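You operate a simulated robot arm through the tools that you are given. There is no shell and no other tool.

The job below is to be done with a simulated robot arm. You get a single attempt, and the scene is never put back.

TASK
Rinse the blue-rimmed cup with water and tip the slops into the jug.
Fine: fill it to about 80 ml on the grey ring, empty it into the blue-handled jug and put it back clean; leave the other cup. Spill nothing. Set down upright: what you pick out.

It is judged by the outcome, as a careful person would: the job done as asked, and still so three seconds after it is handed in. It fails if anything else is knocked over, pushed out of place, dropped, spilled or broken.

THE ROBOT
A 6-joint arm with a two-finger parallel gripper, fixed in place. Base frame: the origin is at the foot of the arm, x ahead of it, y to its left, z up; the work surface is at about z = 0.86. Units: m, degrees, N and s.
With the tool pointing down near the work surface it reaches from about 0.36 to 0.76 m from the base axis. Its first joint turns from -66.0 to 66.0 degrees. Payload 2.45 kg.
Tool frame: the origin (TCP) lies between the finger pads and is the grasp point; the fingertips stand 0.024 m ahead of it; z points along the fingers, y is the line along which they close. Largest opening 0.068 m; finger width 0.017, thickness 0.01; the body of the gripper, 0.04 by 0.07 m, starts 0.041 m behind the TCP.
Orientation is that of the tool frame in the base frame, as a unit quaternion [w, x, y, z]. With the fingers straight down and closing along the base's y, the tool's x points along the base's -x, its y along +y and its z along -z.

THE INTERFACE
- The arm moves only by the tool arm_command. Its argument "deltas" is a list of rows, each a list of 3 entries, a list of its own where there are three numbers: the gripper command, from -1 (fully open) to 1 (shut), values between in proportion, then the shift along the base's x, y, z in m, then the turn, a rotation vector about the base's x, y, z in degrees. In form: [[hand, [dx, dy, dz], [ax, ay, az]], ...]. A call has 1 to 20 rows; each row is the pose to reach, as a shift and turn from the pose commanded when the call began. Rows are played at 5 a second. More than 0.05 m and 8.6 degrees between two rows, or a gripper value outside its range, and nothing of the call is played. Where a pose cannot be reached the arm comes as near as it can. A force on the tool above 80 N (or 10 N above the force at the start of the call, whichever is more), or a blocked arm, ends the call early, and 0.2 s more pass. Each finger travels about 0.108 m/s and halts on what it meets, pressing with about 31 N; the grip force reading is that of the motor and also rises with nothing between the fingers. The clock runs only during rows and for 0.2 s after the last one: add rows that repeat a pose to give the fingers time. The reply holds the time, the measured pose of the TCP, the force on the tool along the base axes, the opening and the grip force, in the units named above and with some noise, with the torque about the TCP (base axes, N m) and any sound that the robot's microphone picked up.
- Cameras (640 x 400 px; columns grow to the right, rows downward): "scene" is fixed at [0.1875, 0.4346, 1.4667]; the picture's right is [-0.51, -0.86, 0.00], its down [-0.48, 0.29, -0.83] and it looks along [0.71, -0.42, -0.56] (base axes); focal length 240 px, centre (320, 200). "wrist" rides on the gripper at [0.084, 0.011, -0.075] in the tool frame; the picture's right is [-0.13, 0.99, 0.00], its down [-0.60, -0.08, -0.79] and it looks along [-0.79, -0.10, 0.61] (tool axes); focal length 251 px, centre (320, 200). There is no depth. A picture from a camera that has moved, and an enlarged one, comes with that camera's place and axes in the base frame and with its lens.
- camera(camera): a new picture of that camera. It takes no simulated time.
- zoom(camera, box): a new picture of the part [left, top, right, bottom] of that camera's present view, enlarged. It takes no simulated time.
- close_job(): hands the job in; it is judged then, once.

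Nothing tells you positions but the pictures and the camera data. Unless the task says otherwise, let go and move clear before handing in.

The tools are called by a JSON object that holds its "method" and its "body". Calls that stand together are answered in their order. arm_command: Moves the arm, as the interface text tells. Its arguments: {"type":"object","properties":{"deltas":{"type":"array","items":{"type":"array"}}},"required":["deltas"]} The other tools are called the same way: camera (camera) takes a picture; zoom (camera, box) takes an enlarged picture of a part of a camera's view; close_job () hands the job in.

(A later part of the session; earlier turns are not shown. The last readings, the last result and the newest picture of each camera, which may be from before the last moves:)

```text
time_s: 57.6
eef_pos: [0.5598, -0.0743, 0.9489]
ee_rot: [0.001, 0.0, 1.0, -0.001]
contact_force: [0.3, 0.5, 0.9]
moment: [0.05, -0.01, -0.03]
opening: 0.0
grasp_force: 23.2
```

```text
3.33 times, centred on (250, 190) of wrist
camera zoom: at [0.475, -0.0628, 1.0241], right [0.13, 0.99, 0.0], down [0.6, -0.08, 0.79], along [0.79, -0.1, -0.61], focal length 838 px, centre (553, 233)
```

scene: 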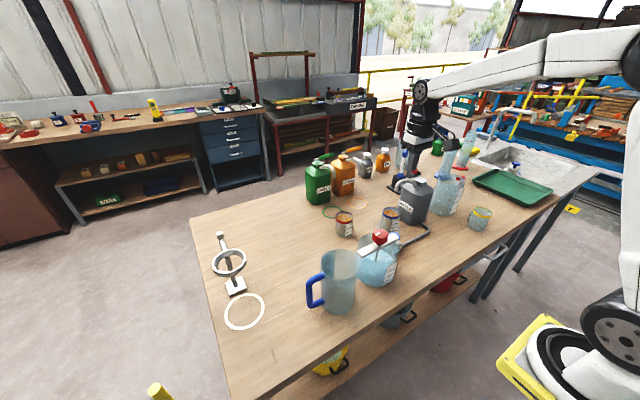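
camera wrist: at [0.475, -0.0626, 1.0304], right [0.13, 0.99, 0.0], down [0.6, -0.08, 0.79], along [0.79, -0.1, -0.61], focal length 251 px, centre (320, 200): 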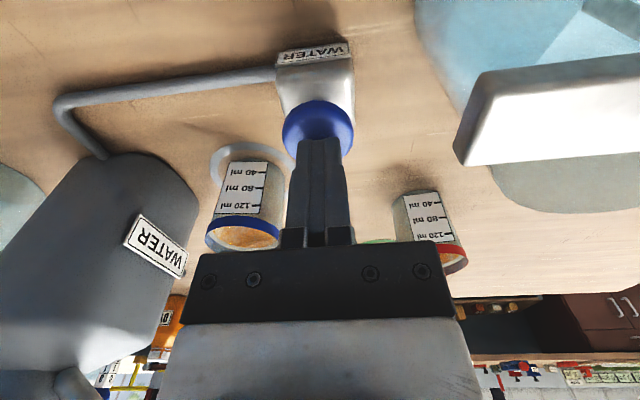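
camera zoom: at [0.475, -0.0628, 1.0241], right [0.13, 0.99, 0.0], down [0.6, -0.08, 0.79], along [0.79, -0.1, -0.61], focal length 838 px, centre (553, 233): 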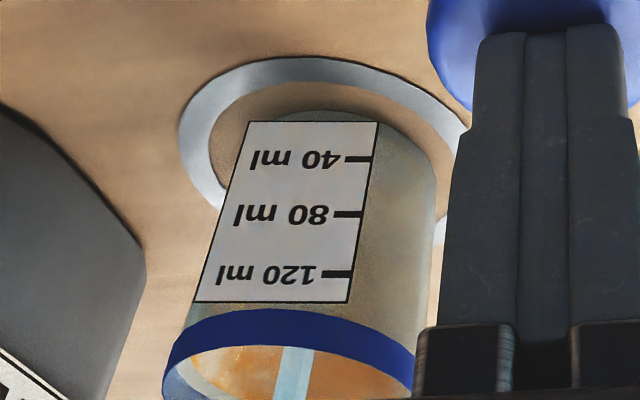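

No level line visible yet. One more short tick.

{"method": "arm_command", "body": {"deltas": [[1, [0, 0, 0], [0, 0, 0]]]}}

{"method": "zoom", "body": {"camera": "wrist", "box": [225, 130, 285, 200]}}

{"method": "zoom", "body": {"camera": "scene", "box": [375, 195, 405, 235]}}

```text
time_s: 58.0
eef_pos: [0.5596, -0.0736, 0.9495]
ee_rot: [0.0, -0.001, 1.0, 0.001]
contact_force: [-0.3, 0.8, 0.5]
moment: [0.01, -0.01, -0.01]
opening: 0.0003
grasp_force: 23.2
```

```text
5.71 times, centred on (255, 165) of wrist
camera zoom: at [0.475, -0.0629, 1.0241], right [0.13, 0.99, 0.0], down [0.6, -0.08, 0.79], along [0.79, -0.1, -0.61], focal length 1437 px, centre (691, 400)
```

zoom: 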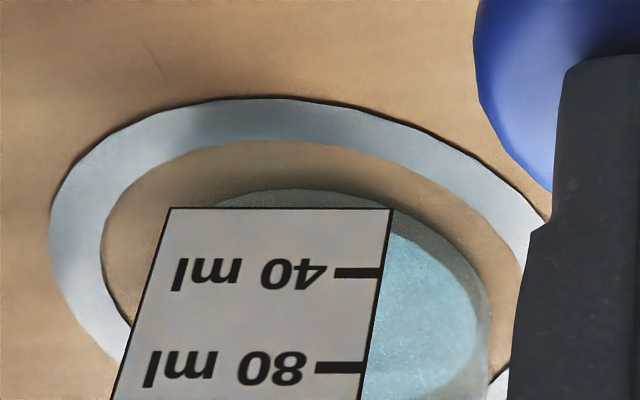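

```text
10.00 times, centred on (390, 215) of scene
camera zoom: at [0.1875, 0.4347, 1.4667], right [-0.51, -0.86, 0.0], down [-0.48, 0.29, -0.83], along [0.71, -0.42, -0.56], focal length 2398 px, centre (-380, 50)
```

zoom: 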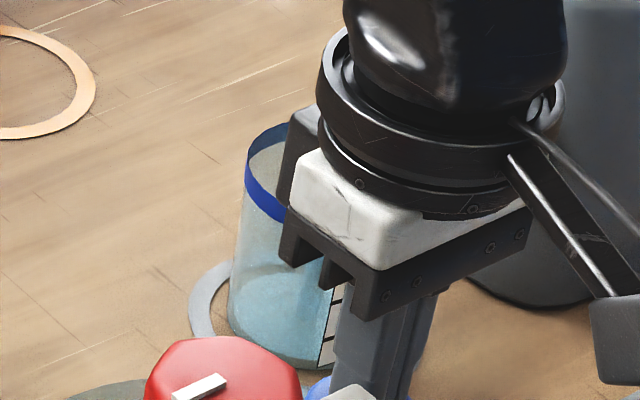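

The film has washed off and blue water is now visible in the clear cup. I'll read the level precisely before any more time runs.

{"method": "zoom", "body": {"camera": "wrist", "box": [200, 130, 300, 250]}}

{"method": "zoom", "body": {"camera": "wrist", "box": [240, 150, 300, 230]}}

```text
3.33 times, centred on (250, 190) of wrist
camera zoom: at [0.475, -0.0629, 1.0241], right [0.13, 0.99, 0.0], down [0.6, -0.08, 0.79], along [0.79, -0.1, -0.61], focal length 838 px, centre (553, 233)
```

zoom: 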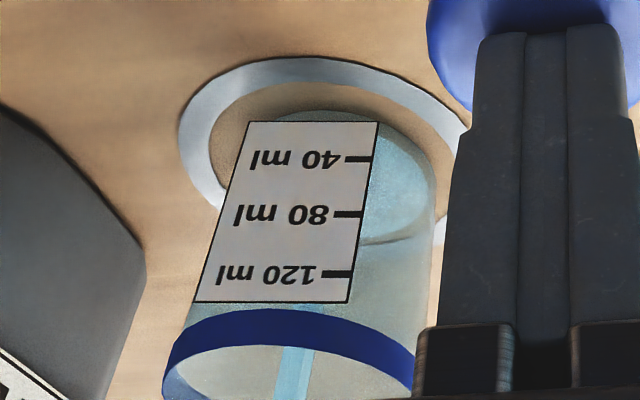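

```text
5.00 times, centred on (270, 190) of wrist
camera zoom: at [0.475, -0.0629, 1.0241], right [0.13, 0.99, 0.0], down [0.6, -0.08, 0.79], along [0.79, -0.1, -0.61], focal length 1257 px, centre (570, 250)
```

zoom: 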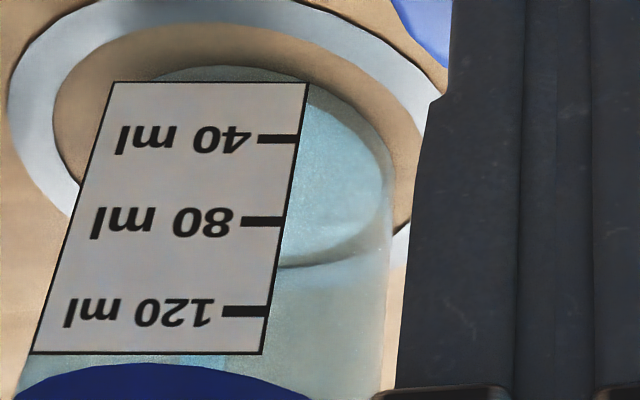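

The water line is low so far, perhaps 15–25 ml. I'll cross-check in the scene view.

{"method": "zoom", "body": {"camera": "scene", "box": [376, 206, 400, 236]}}

{"method": "zoom", "body": {"camera": "wrist", "box": [255, 150, 290, 200]}}

```text
13.33 times, centred on (388, 221) of scene
camera zoom: at [0.1875, 0.4347, 1.4667], right [-0.51, -0.86, 0.0], down [-0.48, 0.29, -0.83], along [0.71, -0.42, -0.56], focal length 3198 px, centre (-587, -80)
```

zoom: 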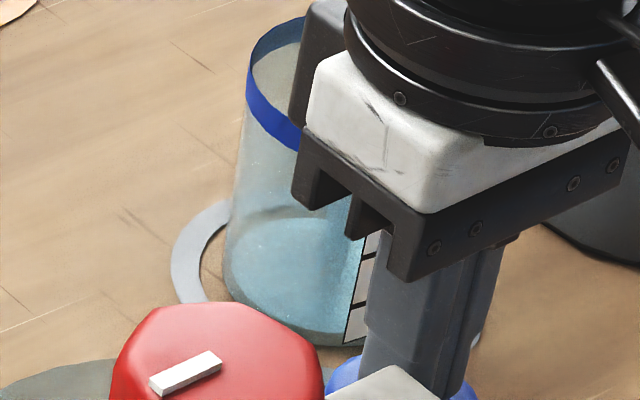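

```text
8.00 times, centred on (272, 175) of wrist
camera zoom: at [0.475, -0.0629, 1.0241], right [0.13, 0.99, 0.0], down [0.6, -0.08, 0.79], along [0.79, -0.1, -0.61], focal length 2012 px, centre (700, 400)
```

zoom: 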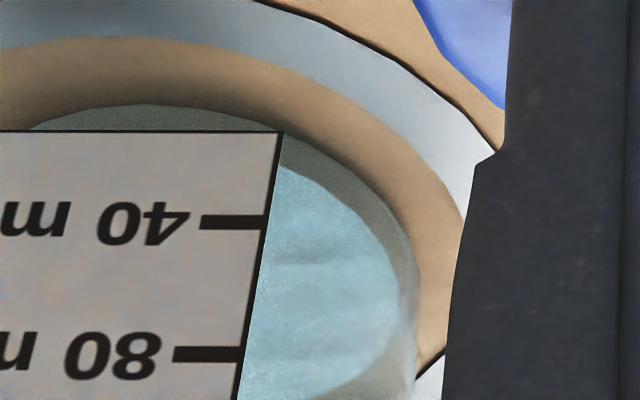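

By projection the water is only a few millimetres deep so far. I'll hold another short while and re-read to get the flow rate.

{"method": "arm_command", "body": {"deltas": [[1, [0, 0, 0], [0, 0, 0]], [1, [0, 0, 0], [0, 0, 0]]]}}

{"method": "zoom", "body": {"camera": "wrist", "box": [200, 130, 300, 250]}}

{"method": "zoom", "body": {"camera": "scene", "box": [376, 206, 400, 236]}}

```text
time_s: 58.6
eef_pos: [0.5589, -0.0726, 0.9488]
ee_rot: [0.001, 0.0, 1.0, 0.0]
contact_force: [0.2, 0.1, 0.8]
moment: [-0.02, 0.04, 0.02]
opening: 0.0
grasp_force: 23.6
```

```text
3.33 times, centred on (250, 190) of wrist
camera zoom: at [0.475, -0.0629, 1.0241], right [0.13, 0.99, 0.0], down [0.6, -0.08, 0.79], along [0.79, -0.1, -0.61], focal length 838 px, centre (553, 233)
```

zoom: 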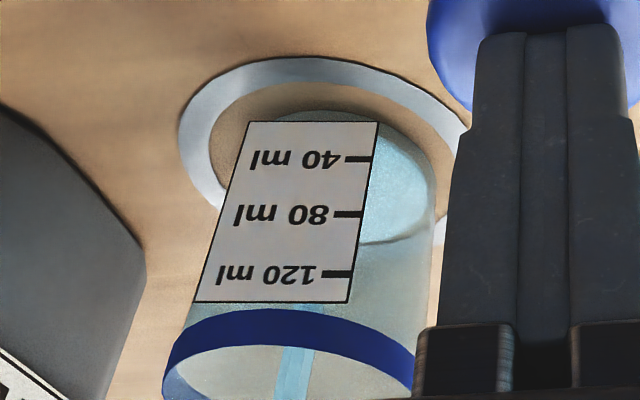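

```text
13.33 times, centred on (388, 221) of scene
camera zoom: at [0.1875, 0.4346, 1.4667], right [-0.51, -0.86, 0.0], down [-0.48, 0.29, -0.83], along [0.71, -0.42, -0.56], focal length 3198 px, centre (-587, -80)
```

zoom: 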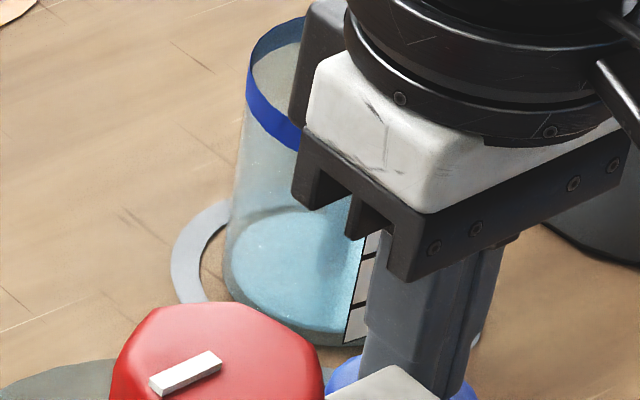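

The flow is slow, roughly 6–8 ml per second by the rise. I'll hold for 2 s more and read again.

{"method": "arm_command", "body": {"deltas": [[1, [0, 0, 0], [0, 0, 0]], [1, [0, 0, 0], [0, 0, 0]], [1, [0, 0, 0], [0, 0, 0]], [1, [0, 0, 0], [0, 0, 0]], [1, [0, 0, 0], [0, 0, 0]], [1, [0, 0, 0], [0, 0, 0]], [1, [0, 0, 0], [0, 0, 0]], [1, [0, 0, 0], [0, 0, 0]], [1, [0, 0, 0], [0, 0, 0]]]}}

{"method": "zoom", "body": {"camera": "wrist", "box": [200, 130, 300, 250]}}

{"method": "zoom", "body": {"camera": "scene", "box": [376, 206, 400, 236]}}

```text
time_s: 60.6
eef_pos: [0.5598, -0.0741, 0.9505]
ee_rot: [0.001, 0.0, 1.0, 0.0]
contact_force: [-0.6, -0.1, 1.4]
moment: [-0.04, 0.0, 0.02]
opening: 0.0
grasp_force: 23.6
```

```text
3.33 times, centred on (250, 190) of wrist
camera zoom: at [0.475, -0.0628, 1.0241], right [0.13, 0.99, 0.0], down [0.6, -0.08, 0.79], along [0.79, -0.1, -0.61], focal length 838 px, centre (553, 233)
```

zoom: 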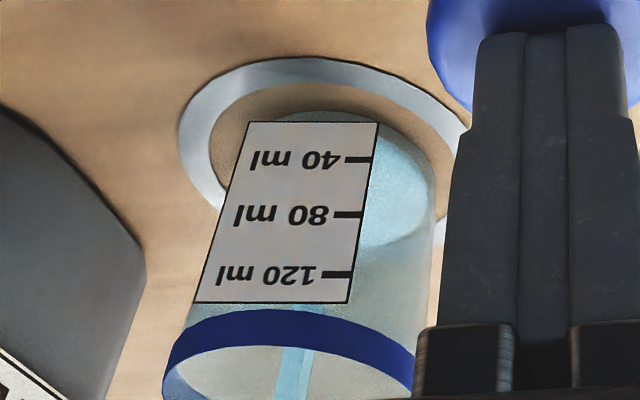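

```text
13.33 times, centred on (388, 221) of scene
camera zoom: at [0.1875, 0.4346, 1.4667], right [-0.51, -0.86, 0.0], down [-0.48, 0.29, -0.83], along [0.71, -0.42, -0.56], focal length 3198 px, centre (-587, -80)
```

zoom: 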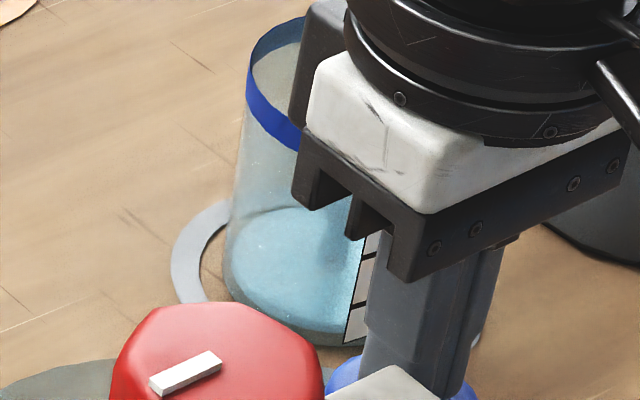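

The level rose only a little, so the button seems barely pressed and the flow is a trickle. I'll press 3 mm deeper and check after a second.

{"method": "arm_command", "body": {"deltas": [[1, [0, 0, -0.003], [0, 0, 0]], [1, [0, 0, -0.003], [0, 0, 0]], [1, [0, 0, -0.003], [0, 0, 0]]]}}

{"method": "zoom", "body": {"camera": "wrist", "box": [200, 130, 300, 250]}}

{"method": "zoom", "body": {"camera": "scene", "box": [376, 206, 400, 236]}}

```text
time_s: 61.4
eef_pos: [0.5605, -0.0731, 0.9469]
ee_rot: [0.001, 0.0, 1.0, 0.0]
contact_force: [-1.3, 0.1, 2.2]
moment: [0.02, 0.02, -0.02]
opening: 0.0
grasp_force: 23.4
heard: click
```

```text
3.33 times, centred on (250, 190) of wrist
camera zoom: at [0.4755, -0.0627, 1.0209], right [0.13, 0.99, 0.0], down [0.6, -0.08, 0.79], along [0.79, -0.1, -0.61], focal length 838 px, centre (553, 233)
```

zoom: 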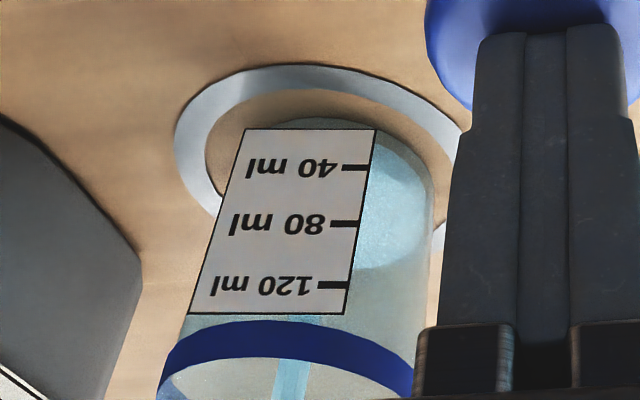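

```text
13.33 times, centred on (388, 221) of scene
camera zoom: at [0.1875, 0.4346, 1.4667], right [-0.51, -0.86, 0.0], down [-0.48, 0.29, -0.83], along [0.71, -0.42, -0.56], focal length 3198 px, centre (-587, -80)
```

zoom: 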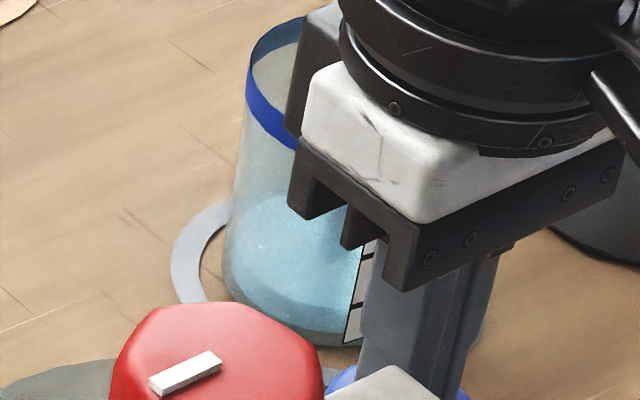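

I heard the click and the level rose clearly, now about 20 ml. I'll hold for roughly 1 s and measure the new rate.

{"method": "arm_command", "body": {"deltas": [[1, [0, 0, 0], [0, 0, 0]], [1, [0, 0, 0], [0, 0, 0]], [1, [0, 0, 0], [0, 0, 0]], [1, [0, 0, 0], [0, 0, 0]]]}}

{"method": "zoom", "body": {"camera": "wrist", "box": [200, 130, 300, 250]}}

{"method": "zoom", "body": {"camera": "scene", "box": [376, 206, 400, 236]}}

```text
time_s: 62.4
eef_pos: [0.5605, -0.0739, 0.9448]
ee_rot: [0.0, 0.0, 1.0, 0.0]
contact_force: [-0.6, 0.3, 2.7]
moment: [0.0, 0.04, -0.01]
opening: 0.0001
grasp_force: 23.7
```

```text
3.33 times, centred on (250, 190) of wrist
camera zoom: at [0.4756, -0.0627, 1.021], right [0.13, 0.99, 0.0], down [0.6, -0.08, 0.79], along [0.79, -0.1, -0.61], focal length 838 px, centre (553, 233)
```

zoom: 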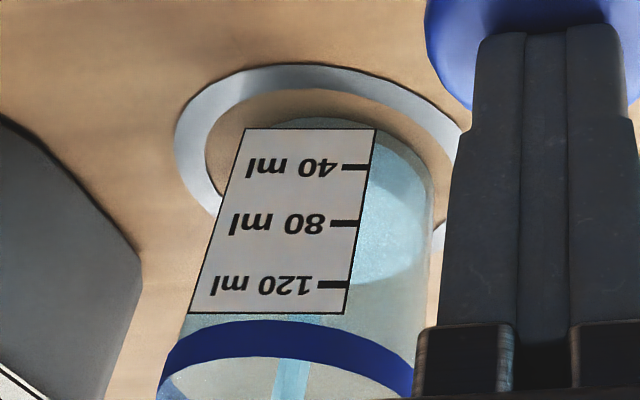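

```text
13.33 times, centred on (388, 221) of scene
camera zoom: at [0.1875, 0.4347, 1.4667], right [-0.51, -0.86, 0.0], down [-0.48, 0.29, -0.83], along [0.71, -0.42, -0.56], focal length 3198 px, centre (-587, -80)
```

zoom: 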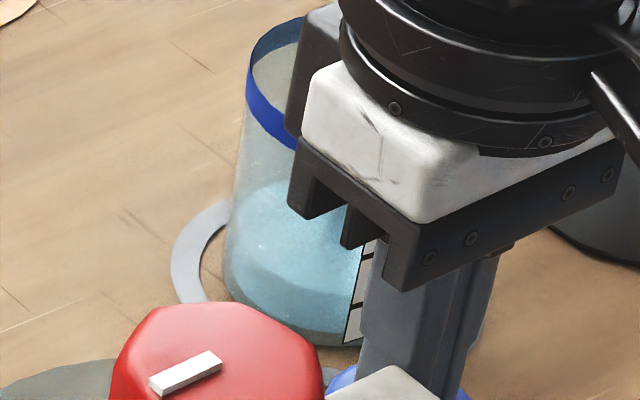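

The rate is about 12 ml/s and the cup holds roughly 30 ml. I'll hold about 2.4 s more and re-read.

{"method": "arm_command", "body": {"deltas": [[1, [0, 0, 0], [0, 0, 0]], [1, [0, 0, 0], [0, 0, 0]], [1, [0, 0, 0], [0, 0, 0]], [1, [0, 0, 0], [0, 0, 0]], [1, [0, 0, 0], [0, 0, 0]], [1, [0, 0, 0], [0, 0, 0]], [1, [0, 0, 0], [0, 0, 0]], [1, [0, 0, 0], [0, 0, 0]], [1, [0, 0, 0], [0, 0, 0]], [1, [0, 0, 0], [0, 0, 0]], [1, [0, 0, 0], [0, 0, 0]]]}}

{"method": "zoom", "body": {"camera": "wrist", "box": [200, 130, 300, 250]}}

{"method": "zoom", "body": {"camera": "scene", "box": [376, 206, 400, 236]}}

```text
time_s: 64.8
eef_pos: [0.5598, -0.0737, 0.9462]
ee_rot: [0.001, 0.0, 1.0, 0.0]
contact_force: [0.6, 0.9, 2.4]
moment: [0.01, 0.0, -0.01]
opening: 0.0001
grasp_force: 23.7
```

```text
3.33 times, centred on (250, 190) of wrist
camera zoom: at [0.4756, -0.0627, 1.021], right [0.13, 0.99, 0.0], down [0.6, -0.08, 0.79], along [0.79, -0.1, -0.61], focal length 838 px, centre (553, 233)
```

zoom: 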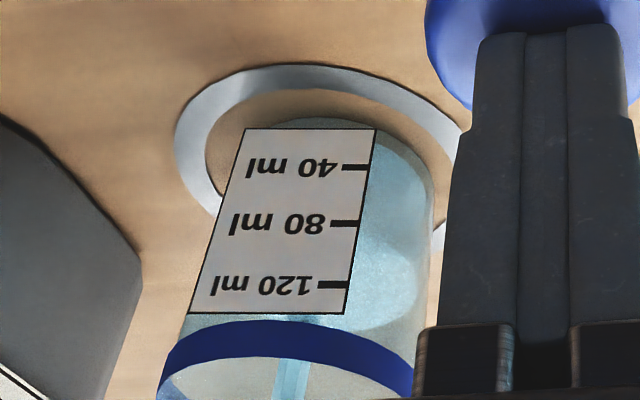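

```text
13.33 times, centred on (388, 221) of scene
camera zoom: at [0.1875, 0.4347, 1.4667], right [-0.51, -0.86, 0.0], down [-0.48, 0.29, -0.83], along [0.71, -0.42, -0.56], focal length 3198 px, centre (-587, -80)
```

zoom: 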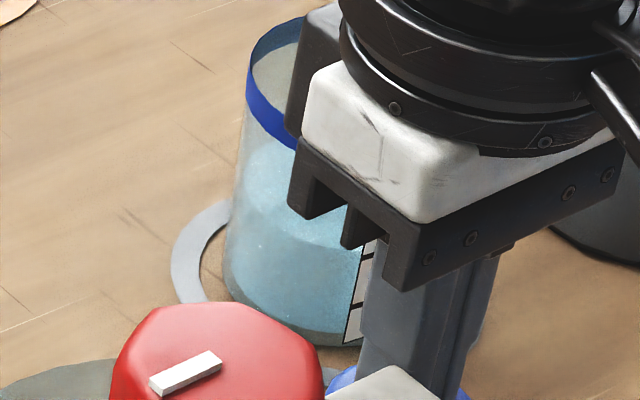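

The level is coming up toward 80; I'll zoom closely to read it before adding more.

{"method": "zoom", "body": {"camera": "scene", "box": [380, 208, 394, 232]}}

{"method": "zoom", "body": {"camera": "wrist", "box": [245, 165, 275, 235]}}

```text
16.00 times, centred on (387, 220) of scene
camera zoom: at [0.1875, 0.4347, 1.4667], right [-0.51, -0.86, 0.0], down [-0.48, 0.29, -0.83], along [0.71, -0.42, -0.56], focal length 3837 px, centre (-752, -120)
```

zoom: 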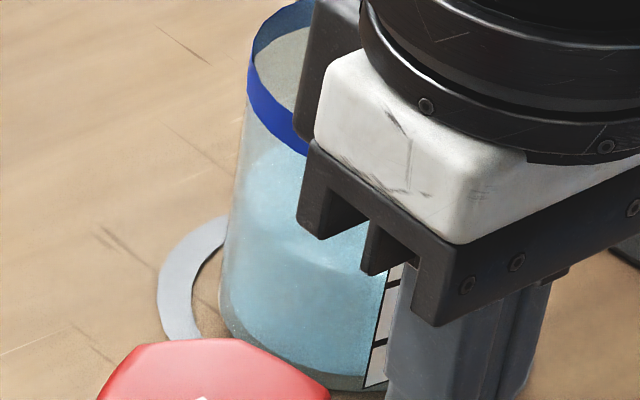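

```text
5.71 times, centred on (260, 200) of wrist
camera zoom: at [0.4756, -0.0627, 1.021], right [0.13, 0.99, 0.0], down [0.6, -0.08, 0.79], along [0.79, -0.1, -0.61], focal length 1437 px, centre (663, 200)
```

zoom: 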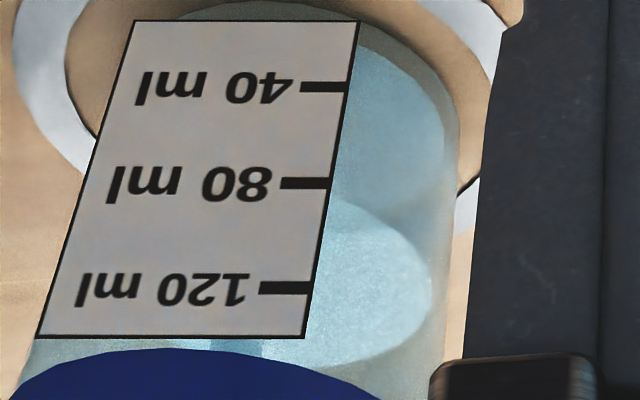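

I read the surface at z ≈ 0.896 against the 80 mark at z ≈ 0.9016, i.e. about 67 ml. One short tick more, then a final reading.

{"method": "arm_command", "body": {"deltas": [[1, [0, 0, 0], [0, 0, 0]]]}}

{"method": "zoom", "body": {"camera": "wrist", "box": [245, 165, 275, 235]}}

```text
time_s: 65.2
eef_pos: [0.5606, -0.0742, 0.9472]
ee_rot: [0.001, 0.0, 1.0, 0.0]
contact_force: [1.2, 1.8, 1.9]
moment: [0.04, 0.01, -0.03]
opening: 0.0
grasp_force: 23.7
```

```text
5.71 times, centred on (260, 200) of wrist
camera zoom: at [0.4756, -0.0627, 1.021], right [0.13, 0.99, 0.0], down [0.6, -0.08, 0.79], along [0.79, -0.1, -0.61], focal length 1437 px, centre (663, 200)
```

zoom: 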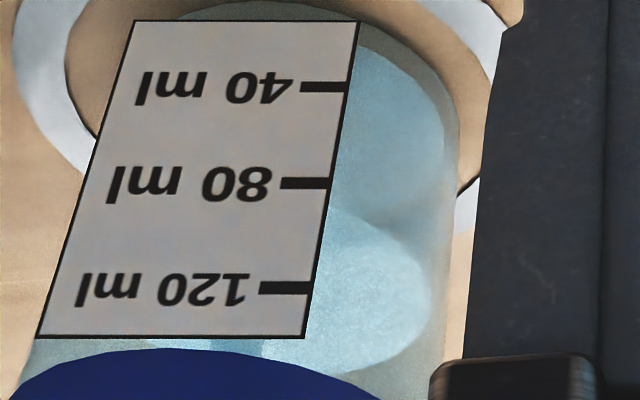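

About 71 ml now, rising near 10 ml/s. I'll hold 0.6 s more and then lift off the button in the same call.

{"method": "arm_command", "body": {"deltas": [[1, [0, 0, 0], [0, 0, 0]], [1, [0, 0, 0], [0, 0, 0]], [1, [0, 0, 0], [0, 0, 0]], [1, [0, 0, 0.012], [0, 0, 0]], [1, [0, 0, 0.025], [0, 0, 0]], [1, [0, 0, 0.025], [0, 0, 0]]]}}

{"method": "camera", "body": {"camera": "wrist"}}

{"method": "zoom", "body": {"camera": "wrist", "box": [200, 100, 310, 240]}}

```text
time_s: 66.6
eef_pos: [0.5611, -0.072, 0.9711]
ee_rot: [0.001, 0.001, 1.0, 0.001]
contact_force: [-0.2, 0.2, -0.6]
moment: [-0.04, -0.01, 0.05]
opening: 0.0
grasp_force: 23.5
```

```text
taken
camera wrist: at [0.4761, -0.0623, 1.0463], right [0.13, 0.99, 0.0], down [0.6, -0.08, 0.79], along [0.79, -0.1, -0.61], focal length 251 px, centre (320, 200)
```

wrist: 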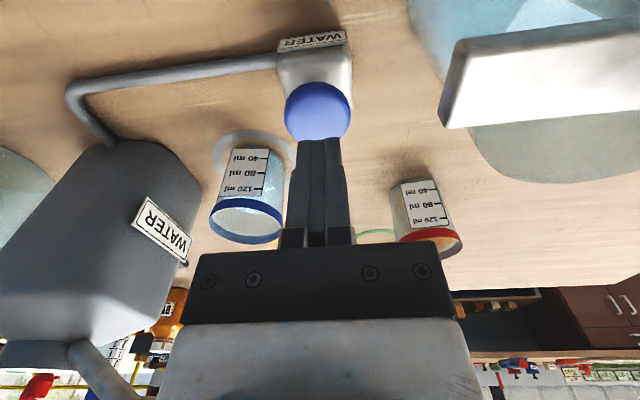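

```text
2.86 times, centred on (255, 170) of wrist
camera zoom: at [0.4761, -0.0623, 1.0463], right [0.13, 0.99, 0.0], down [0.6, -0.08, 0.79], along [0.79, -0.1, -0.61], focal length 718 px, centre (506, 286)
```

zoom: 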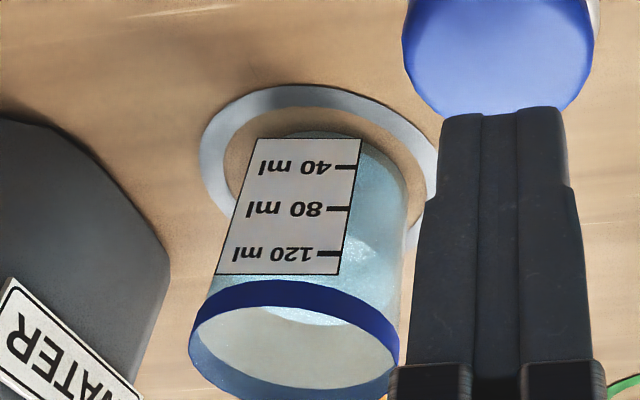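

The stream has stopped. I'll zoom once more to read the final level.

{"method": "zoom", "body": {"camera": "wrist", "box": [230, 140, 280, 220]}}

{"method": "zoom", "body": {"camera": "scene", "box": [370, 190, 420, 240]}}

```text
5.00 times, centred on (255, 180) of wrist
camera zoom: at [0.4761, -0.0623, 1.0463], right [0.13, 0.99, 0.0], down [0.6, -0.08, 0.79], along [0.79, -0.1, -0.61], focal length 1257 px, centre (645, 300)
```

zoom: 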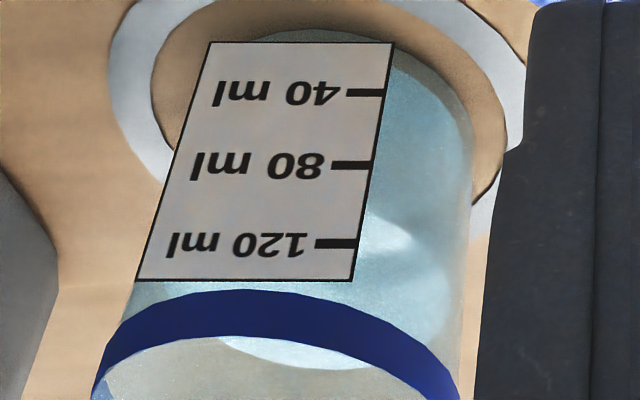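

```text
8.00 times, centred on (395, 215) of scene
camera zoom: at [0.1875, 0.4346, 1.4667], right [-0.51, -0.86, 0.0], down [-0.48, 0.29, -0.83], along [0.71, -0.42, -0.56], focal length 1919 px, centre (-280, 80)
```

zoom: 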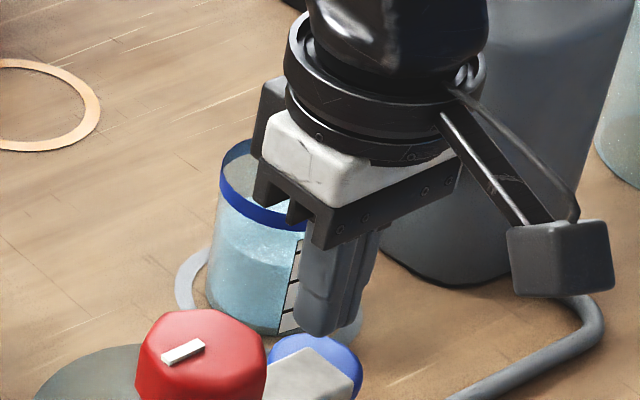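

The level reads about 80 ml (surface at z ≈ 0.902 against the mark at 0.9016) and the flow is off. Now I rise, turn back to the grasp orientation, and return for the cup.

{"method": "arm_command", "body": {"deltas": [[1, [0, -0.002, 0.045], [0, 0, 0]], [1, [0, -0.004, 0.09], [0, 0, 0]], [1, [0, -0.005, 0.135], [0, 0, 0]], [1, [0, -0.005, 0.18], [0, 0, 0]], [1, [0, -0.005, 0.215], [0, 0, 0]], [1, [0, -0.005, 0.215], [0, 0, -8.3]], [0, [0, -0.005, 0.215], [0, 0, -16.6]], [-1, [0, 0.005, 0.215], [0, 0, -24.9]], [-1, [0.01, 0.015, 0.215], [0, 0, -33.2]], [-1, [0.02, 0.025, 0.215], [0, 0, -41.5]], [-1, [0.03, 0.03, 0.215], [0, 0, -49.8]], [-1, [0.04, 0.03, 0.215], [0, 0, -58.1]], [-1, [0.04, 0.03, 0.215], [0, 0, -66.4]], [-1, [0.04, 0.03, 0.215], [0, 0, -75]], [-1, [0.04, 0.03, 0.215], [0, 0, -75]]]}}

{"method": "arm_command", "body": {"deltas": [[-1, [0, 0, 0], [-7.73, -2.07, 0]], [-1, [0, 0, 0], [-15.46, -4.14, 0]], [-1, [0, 0, 0], [-23.18, -6.22, 0]], [-1, [0, 0, 0], [-30.91, -8.29, 0]], [-1, [0, 0, 0], [-38.64, -10.36, 0]], [-1, [0, 0, 0], [-38.64, -10.36, 0]]]}}

{"method": "camera", "body": {"camera": "scene"}}

```text
time_s: 69.8
eef_pos: [0.6005, -0.0447, 1.1862]
ee_rot: [0.0, 0.609, 0.793, 0.0]
contact_force: [-0.3, 0.2, -0.4]
moment: [-0.04, -0.02, 0.01]
opening: 0.0684
grasp_force: 0.0
```

```text
time_s: 71.2
eef_pos: [0.6, -0.0431, 1.1871]
ee_rot: [0.273, 0.572, 0.745, -0.208]
contact_force: [0.2, -0.3, -0.2]
moment: [0.0, 0.01, -0.02]
opening: 0.0682
grasp_force: 0.0
```

```text
taken
```

scene: 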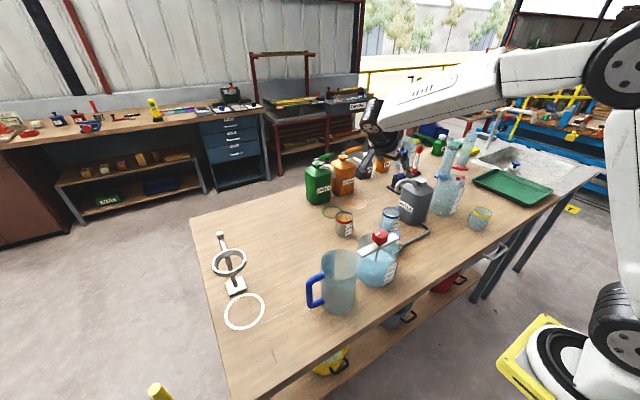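

The cup with clear water stands in the ring; nothing else has changed. I go down to the pre-approach pose and check alignment with the cup.

{"method": "arm_command", "body": {"deltas": [[-1, [0.01, 0, -0.04], [0, 0, 0]], [-1, [0.02, -0.005, -0.08], [0, 0, 0]], [-1, [0.03, -0.015, -0.12], [0, 0, 0]], [-1, [0.033, -0.03, -0.16], [0, 0, 0]], [-1, [0.035, -0.04, -0.2], [0, 0, 0]], [-1, [0.035, -0.04, -0.2], [0, 0, 0]]]}}

{"method": "camera", "body": {"camera": "wrist"}}

{"method": "zoom", "body": {"camera": "wrist", "box": [220, 0, 420, 160]}}

```text
time_s: 72.6
eef_pos: [0.6336, -0.0839, 0.9875]
ee_rot: [0.272, 0.572, 0.745, -0.208]
contact_force: [0.5, -0.1, 0.1]
moment: [0.02, 0.03, -0.03]
opening: 0.0679
grasp_force: 0.0
```

```text
taken
camera wrist: at [0.6152, 0.0287, 0.9903], right [0.98, 0.16, 0.08], down [-0.09, 0.03, 1.0], along [0.16, -0.99, 0.04], focal length 251 px, centre (320, 200)
```

wrist: 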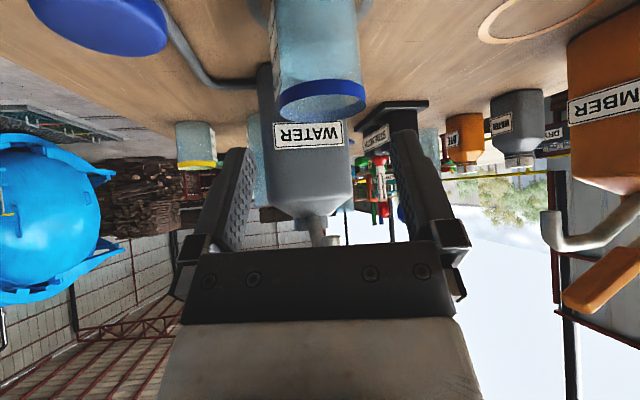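

```text
2.50 times, centred on (320, 80) of wrist
camera zoom: at [0.6152, 0.0287, 0.9903], right [0.98, 0.16, 0.08], down [-0.09, 0.03, 1.0], along [0.16, -0.99, 0.04], focal length 629 px, centre (320, 500)
```

zoom: 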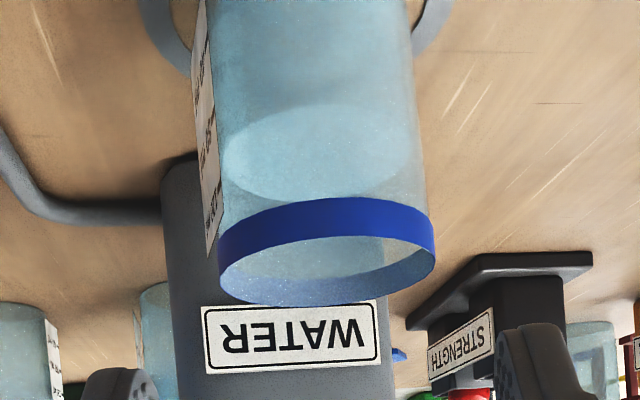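

The view matches my retreat view exactly, with the cup centred to a fraction of a millimetre. I approach back along the tool axis and close on the cup.

{"method": "arm_command", "body": {"deltas": [[-1, [0.002, -0.01, -0.014], [0, 0, 0]], [-1, [0.005, -0.022, -0.03], [0, 0, 0]], [-1, [0.009, -0.036, -0.047], [0, 0, 0]], [-1, [0.012, -0.05, -0.063], [0, 0, 0]], [-1, [0.015, -0.06, -0.0745], [0, 0, 0]], [-1, [0.015, -0.06, -0.0745], [0, 0, 0]]]}}

{"method": "camera", "body": {"camera": "wrist"}}

```text
time_s: 74.0
eef_pos: [0.6504, -0.1442, 0.9125]
ee_rot: [0.272, 0.572, 0.746, -0.209]
contact_force: [0.0, 0.6, -0.4]
moment: [-0.02, -0.03, 0.02]
opening: 0.0679
grasp_force: 0.0
```

```text
taken
camera wrist: at [0.6316, -0.0316, 0.9155], right [0.98, 0.16, 0.08], down [-0.09, 0.03, 1.0], along [0.16, -0.99, 0.04], focal length 251 px, centre (320, 200)
```

wrist: 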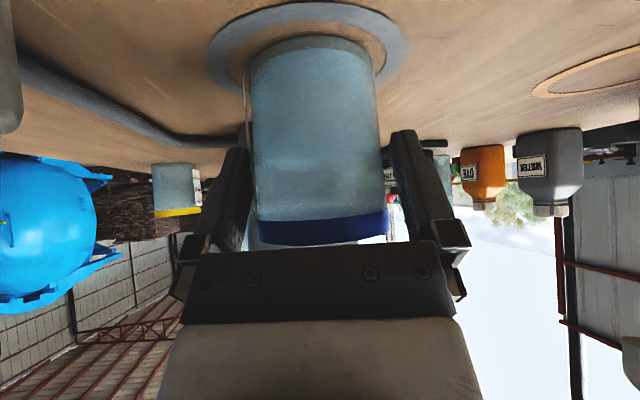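

The cup sits between the pads as before. I close on it and check for the snug 0.054 m opening.

{"method": "arm_command", "body": {"deltas": [[-0.85, [0, 0, 0], [0, 0, 0]], [-0.7, [0, 0, 0], [0, 0, 0]], [-0.5, [0, 0, 0], [0, 0, 0]], [0, [0, 0, 0], [0, 0, 0]], [0.5, [0, 0, 0], [0, 0, 0]], [1, [0, 0, 0], [0, 0, 0]], [1, [0, 0, 0], [0, 0, 0]], [1, [0, 0, 0], [0, 0, 0]]]}}

{"method": "camera", "body": {"camera": "wrist"}}

```text
time_s: 75.8
eef_pos: [0.6498, -0.1433, 0.9131]
ee_rot: [0.272, 0.572, 0.745, -0.209]
contact_force: [-0.3, 0.5, 0.1]
moment: [0.02, -0.01, 0.01]
opening: 0.0546
grasp_force: 31.7
```

```text
taken
camera wrist: at [0.6315, -0.0313, 0.9158], right [0.98, 0.16, 0.08], down [-0.09, 0.03, 1.0], along [0.16, -0.99, 0.04], focal length 251 px, centre (320, 200)
```

wrist: 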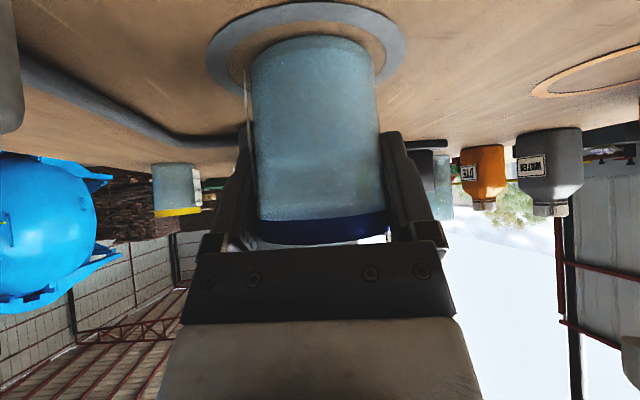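

Opening 0.0546 m, nearly the same snug seat. I lift 8 mm slowly and check that the cup follows.

{"method": "arm_command", "body": {"deltas": [[1, [0, 0, 0.001], [0, 0, 0]], [1, [0, 0, 0.002], [0, 0, 0]], [1, [0, 0, 0.003], [0, 0, 0]], [1, [0, 0, 0.005], [0, 0, 0]], [1, [0, 0, 0.008], [0, 0, 0]], [1, [0, 0, 0.008], [0, 0, 0]]]}}

{"method": "camera", "body": {"camera": "wrist"}}

{"method": "zoom", "body": {"camera": "scene", "box": [350, 170, 430, 250]}}

```text
time_s: 77.2
eef_pos: [0.6509, -0.1433, 0.9204]
ee_rot: [0.272, 0.572, 0.746, -0.208]
contact_force: [-0.3, 0.7, -0.9]
moment: [0.01, -0.02, -0.03]
opening: 0.0545
grasp_force: 30.7
```

```text
taken
camera wrist: at [0.6315, -0.032, 0.9239], right [0.98, 0.16, 0.08], down [-0.09, 0.03, 1.0], along [0.16, -0.99, 0.04], focal length 251 px, centre (320, 200)
```

wrist: 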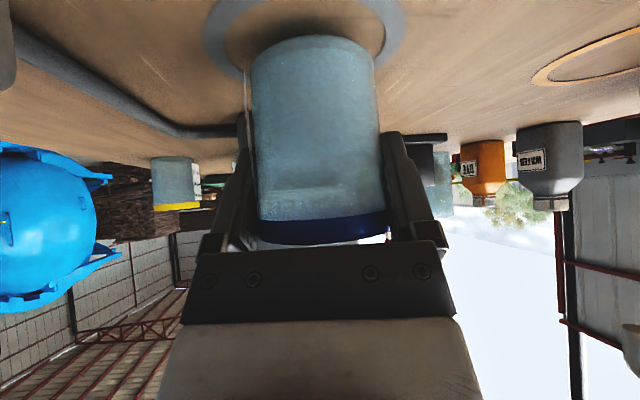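

```text
5.00 times, centred on (390, 210) of scene
camera zoom: at [0.1876, 0.4346, 1.4667], right [-0.51, -0.86, 0.0], down [-0.48, 0.29, -0.83], along [0.71, -0.42, -0.56], focal length 1199 px, centre (-30, 150)
```

zoom: 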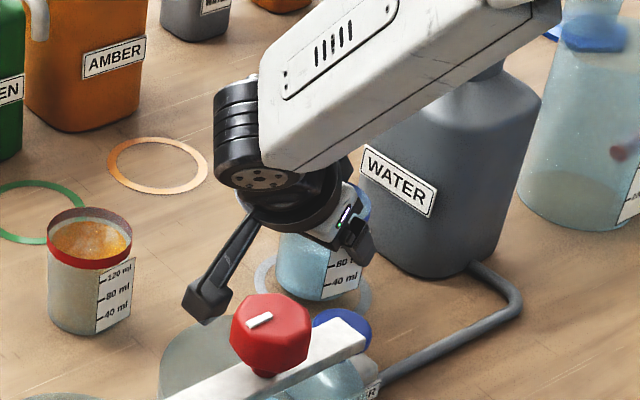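

The cup with its water comes up firmly. I lift a bit more and draw it out from under the spout slowly along the way I came.

{"method": "arm_command", "body": {"deltas": [[1, [0, 0, 0.006], [0, 0, 0]], [1, [0, 0, 0.012], [0, 0, 0]], [1, [0, 0.006, 0.012], [0, 0, 0]], [1, [0, 0.016, 0.012], [0, 0, 0]], [1, [0, 0.028, 0.012], [0, 0, 0]], [1, [0, 0.042, 0.012], [0, 0, 0]], [1, [0, 0.056, 0.012], [0, 0, 0]], [1, [0, 0.07, 0.012], [0, 0, 0]], [1, [0, 0.08, 0.012], [0, 0, 0]], [1, [0, 0.085, 0.012], [0, 0, 0]], [1, [0, 0.085, 0.012], [0, 0, 0]]]}}

{"method": "arm_command", "body": {"deltas": [[1, [0, 0, 0.01], [0, 0, 0]], [1, [0, 0, 0.03], [0, 0, 0]], [1, [0, 0, 0.055], [0, 0, 0]], [1, [0, 0, 0.085], [0, 0, 0]], [1, [0, 0, 0.115], [0, 0, 0]], [1, [0, 0, 0.145], [0, 0, 0]], [1, [0, 0, 0.17], [0, 0, 0]], [1, [0, 0, 0.19], [0, 0, 0]], [1, [0, 0, 0.2], [0, 0, 0]], [1, [0, 0, 0.2], [0, 0, 0]]]}}

{"method": "camera", "body": {"camera": "wrist"}}

{"method": "camera", "body": {"camera": "scene"}}

```text
time_s: 79.6
eef_pos: [0.6498, -0.0594, 0.9325]
ee_rot: [0.272, 0.571, 0.746, -0.208]
contact_force: [-0.4, -0.4, -1.1]
moment: [0.03, 0.0, 0.0]
opening: 0.0542
grasp_force: 30.8
```

```text
time_s: 81.8
eef_pos: [0.6506, -0.058, 1.132]
ee_rot: [0.271, 0.572, 0.745, -0.209]
contact_force: [-0.6, 0.9, -0.3]
moment: [-0.01, 0.03, 0.02]
opening: 0.0547
grasp_force: 31.1
```

```text
taken
camera wrist: at [0.6312, 0.0532, 1.1355], right [0.98, 0.16, 0.08], down [-0.09, 0.03, 1.0], along [0.16, -0.99, 0.04], focal length 251 px, centre (320, 200)
```

wrist: 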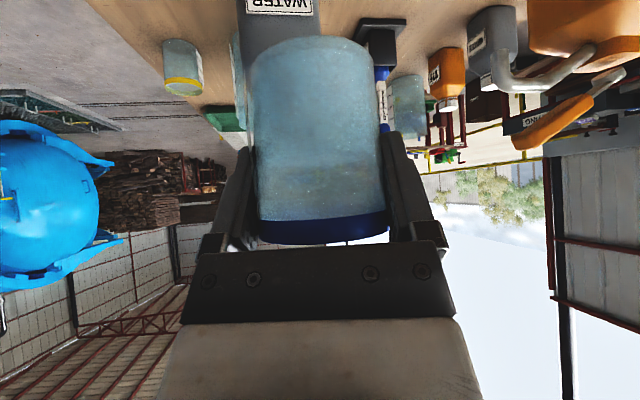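

```text
taken
```

scene: 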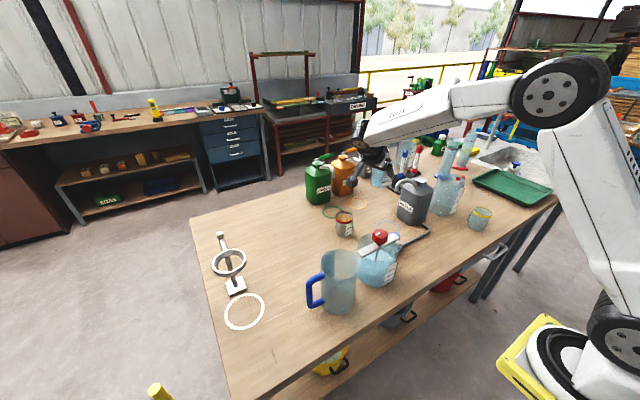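

The cup hangs level with its water. I carry it slowly in +y over the red cup toward the jug side at this height.

{"method": "arm_command", "body": {"deltas": [[1, [0, 0.008, 0], [0, 0, 0]], [1, [0, 0.022, 0], [0, 0, 0]], [1, [0, 0.042, 0], [0, 0, 0]], [1, [0, 0.066, 0], [0, 0, 0]], [1, [0, 0.09, 0], [0, 0, 0]], [1, [0, 0.114, 0], [0, 0, 0]], [1, [0, 0.138, 0], [0, 0, 0]], [1, [0, 0.16, 0], [0, 0, 0]], [1, [0, 0.178, 0], [0, 0, 0]], [1, [0, 0.192, 0], [0, 0, 0]], [1, [0, 0.2, 0], [0, 0, 0]], [1, [0, 0.2, 0], [0, 0, 0]]]}}

{"method": "arm_command", "body": {"deltas": [[1, [-0.006, 0.002, 0], [0, 0, 1]], [1, [-0.018, 0.007, 0], [0, 0, 4]], [1, [-0.035, 0.015, 0], [0, 0, 8]], [1, [-0.055, 0.024, 0], [0, 0, 12]], [1, [-0.076, 0.033, 0], [0, 0, 16]], [1, [-0.097, 0.042, 0], [0, 0, 20]], [1, [-0.118, 0.051, 0], [0, 0, 24]], [1, [-0.139, 0.06, 0], [0, 0, 27]], [1, [-0.158, 0.068, 0], [0, 0, 29]], [1, [-0.174, 0.075, 0], [0, 0, 30]], [1, [-0.184, 0.079, 0], [0, 0, 30]], [1, [-0.188, 0.081, 0], [0, 0, 30]], [1, [-0.188, 0.081, 0], [0, 0, 30]]]}}

{"method": "camera", "body": {"camera": "scene"}}

{"method": "zoom", "body": {"camera": "scene", "box": [260, 190, 420, 330]}}

{"method": "camera", "body": {"camera": "wrist"}}

```text
time_s: 84.4
eef_pos: [0.6514, 0.1417, 1.1329]
ee_rot: [0.272, 0.572, 0.745, -0.209]
contact_force: [-0.1, -0.5, -1.0]
moment: [0.02, 0.03, 0.0]
opening: 0.0544
grasp_force: 31.0
```

```text
time_s: 87.2
eef_pos: [0.4617, 0.2233, 1.1323]
ee_rot: [0.317, 0.359, 0.868, -0.131]
contact_force: [-0.4, -0.4, -1.5]
moment: [0.02, 0.01, -0.02]
opening: 0.0549
grasp_force: 30.9
```

```text
taken
```

scene: 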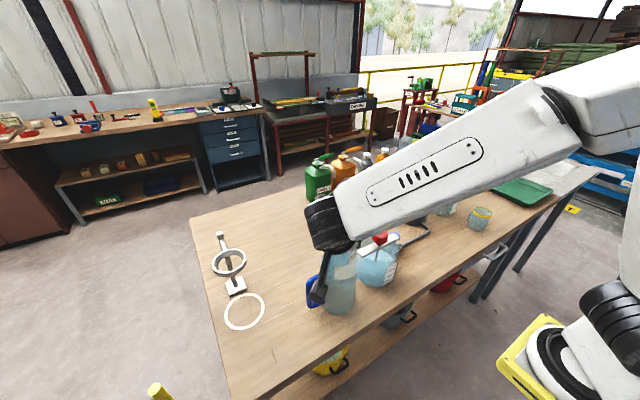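

```text
2.86 times, centred on (340, 260) of scene
camera zoom: at [0.1875, 0.4347, 1.4667], right [-0.51, -0.86, 0.0], down [-0.48, 0.29, -0.83], along [0.71, -0.42, -0.56], focal length 685 px, centre (263, 29)
```

zoom: 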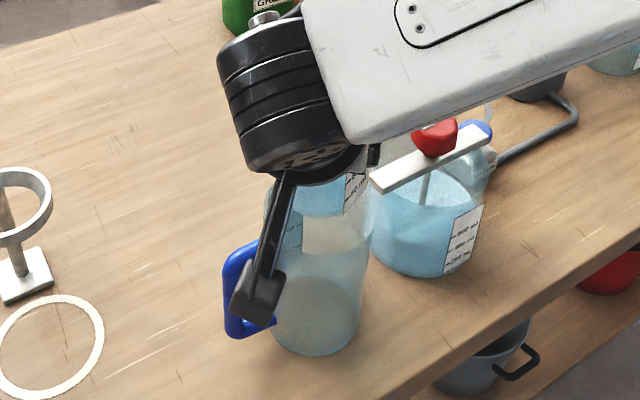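

```text
taken
camera wrist: at [0.39, 0.3101, 1.1355], right [0.77, 0.63, 0.08], down [-0.09, -0.02, 1.0], along [0.63, -0.78, 0.04], focal length 251 px, centre (320, 200)
```

wrist: 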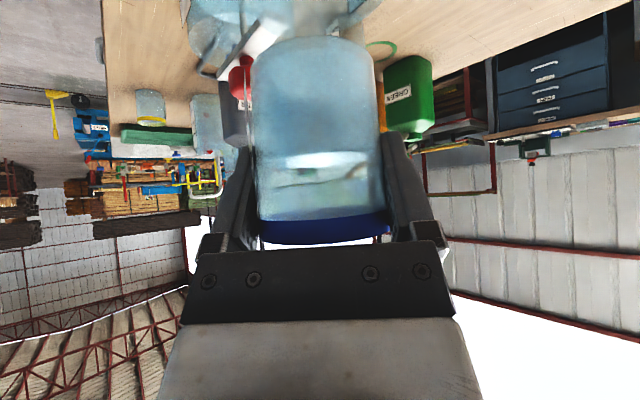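

The cup is upright with water visible in it, held beside and above the jug. Before tipping I want the jug's mouth fixed exactly, so I'll zoom in the wrist view.

{"method": "zoom", "body": {"camera": "wrist", "box": [160, 0, 420, 120]}}

{"method": "zoom", "body": {"camera": "scene", "box": [300, 225, 370, 325]}}

```text
2.46 times, centred on (290, 60) of wrist
camera zoom: at [0.39, 0.3101, 1.1355], right [0.77, 0.63, 0.08], down [-0.09, -0.02, 1.0], along [0.63, -0.78, 0.04], focal length 619 px, centre (394, 545)
```

zoom: 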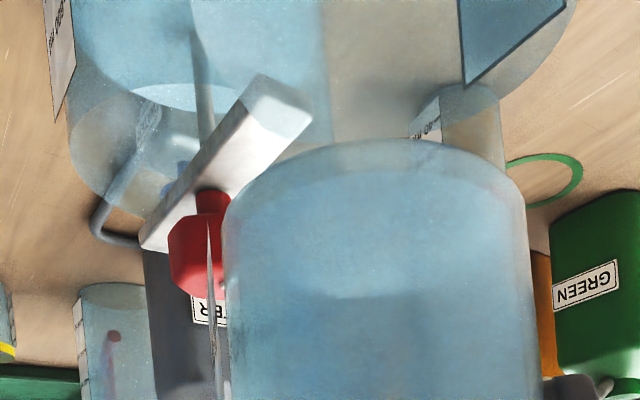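

```text
4.00 times, centred on (335, 275) of scene
camera zoom: at [0.1875, 0.4347, 1.4667], right [-0.51, -0.86, 0.0], down [-0.48, 0.29, -0.83], along [0.71, -0.42, -0.56], focal length 959 px, centre (260, -100)
```

zoom: 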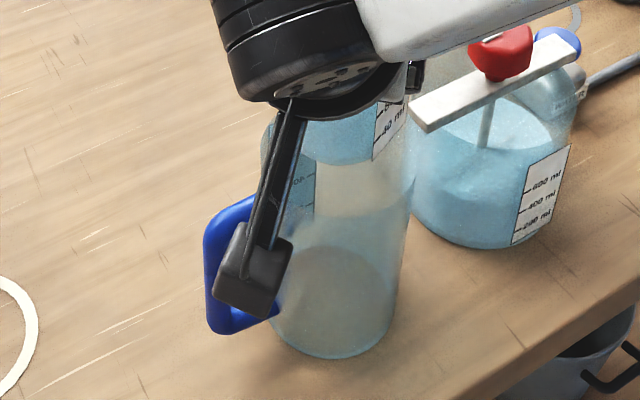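

I place the jug's mouth at about (0.497, 0.190) with its rim near z = 1.02–1.03. I'll lower slightly over it and tilt the cup to 45°, just short of the pouring angle of about 52°, then check.

{"method": "arm_command", "body": {"deltas": [[1, [0.002, -0.001, -0.01], [0, 0, 0]], [1, [0.004, -0.002, -0.02], [2.12, 2.12, 0]], [1, [0.005, -0.003, -0.026], [5.66, 5.66, 0]], [1, [0.005, -0.003, -0.026], [9.9, 9.9, 0]], [1, [0.005, -0.003, -0.026], [14.14, 14.14, 0]], [1, [0.005, -0.003, -0.026], [18.38, 18.38, 0]], [1, [0.005, -0.003, -0.026], [22.63, 22.63, 0]], [1, [0.005, -0.003, -0.026], [26.16, 26.16, 0]], [1, [0.005, -0.003, -0.026], [29.0, 29.0, 0]], [1, [0.005, -0.003, -0.026], [31.1, 31.1, 0]], [1, [0.005, -0.003, -0.026], [31.1, 31.1, 0]]]}}

{"method": "camera", "body": {"camera": "wrist"}}

{"method": "zoom", "body": {"camera": "scene", "box": [280, 200, 400, 320]}}

```text
time_s: 89.6
eef_pos: [0.4663, 0.2192, 1.1059]
ee_rot: [-0.032, 0.383, 0.923, 0.013]
contact_force: [-0.3, -0.4, -1.1]
moment: [-0.02, 0.0, -0.01]
opening: 0.0543
grasp_force: 30.7
```

```text
taken
camera wrist: at [0.4194, 0.2831, 1.187], right [0.79, 0.61, -0.01], down [0.41, -0.52, 0.75], along [0.45, -0.6, -0.66], focal length 251 px, centre (320, 200)
```

wrist: 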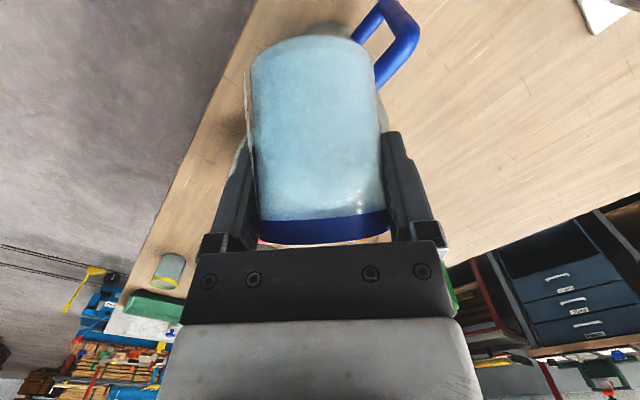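

```text
3.33 times, centred on (340, 260) of scene
camera zoom: at [0.1876, 0.4346, 1.4667], right [-0.51, -0.86, 0.0], down [-0.48, 0.29, -0.83], along [0.71, -0.42, -0.56], focal length 800 px, centre (253, 0)
```

zoom: 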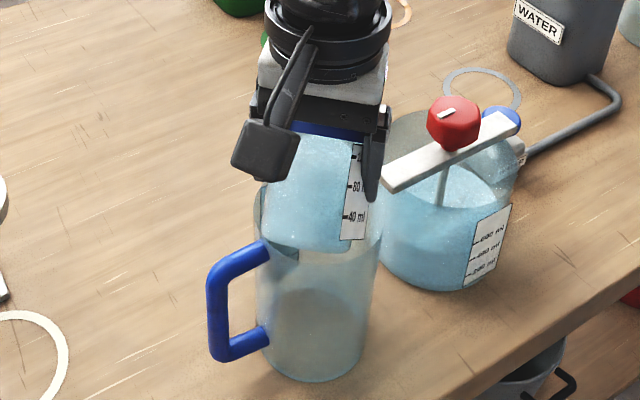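

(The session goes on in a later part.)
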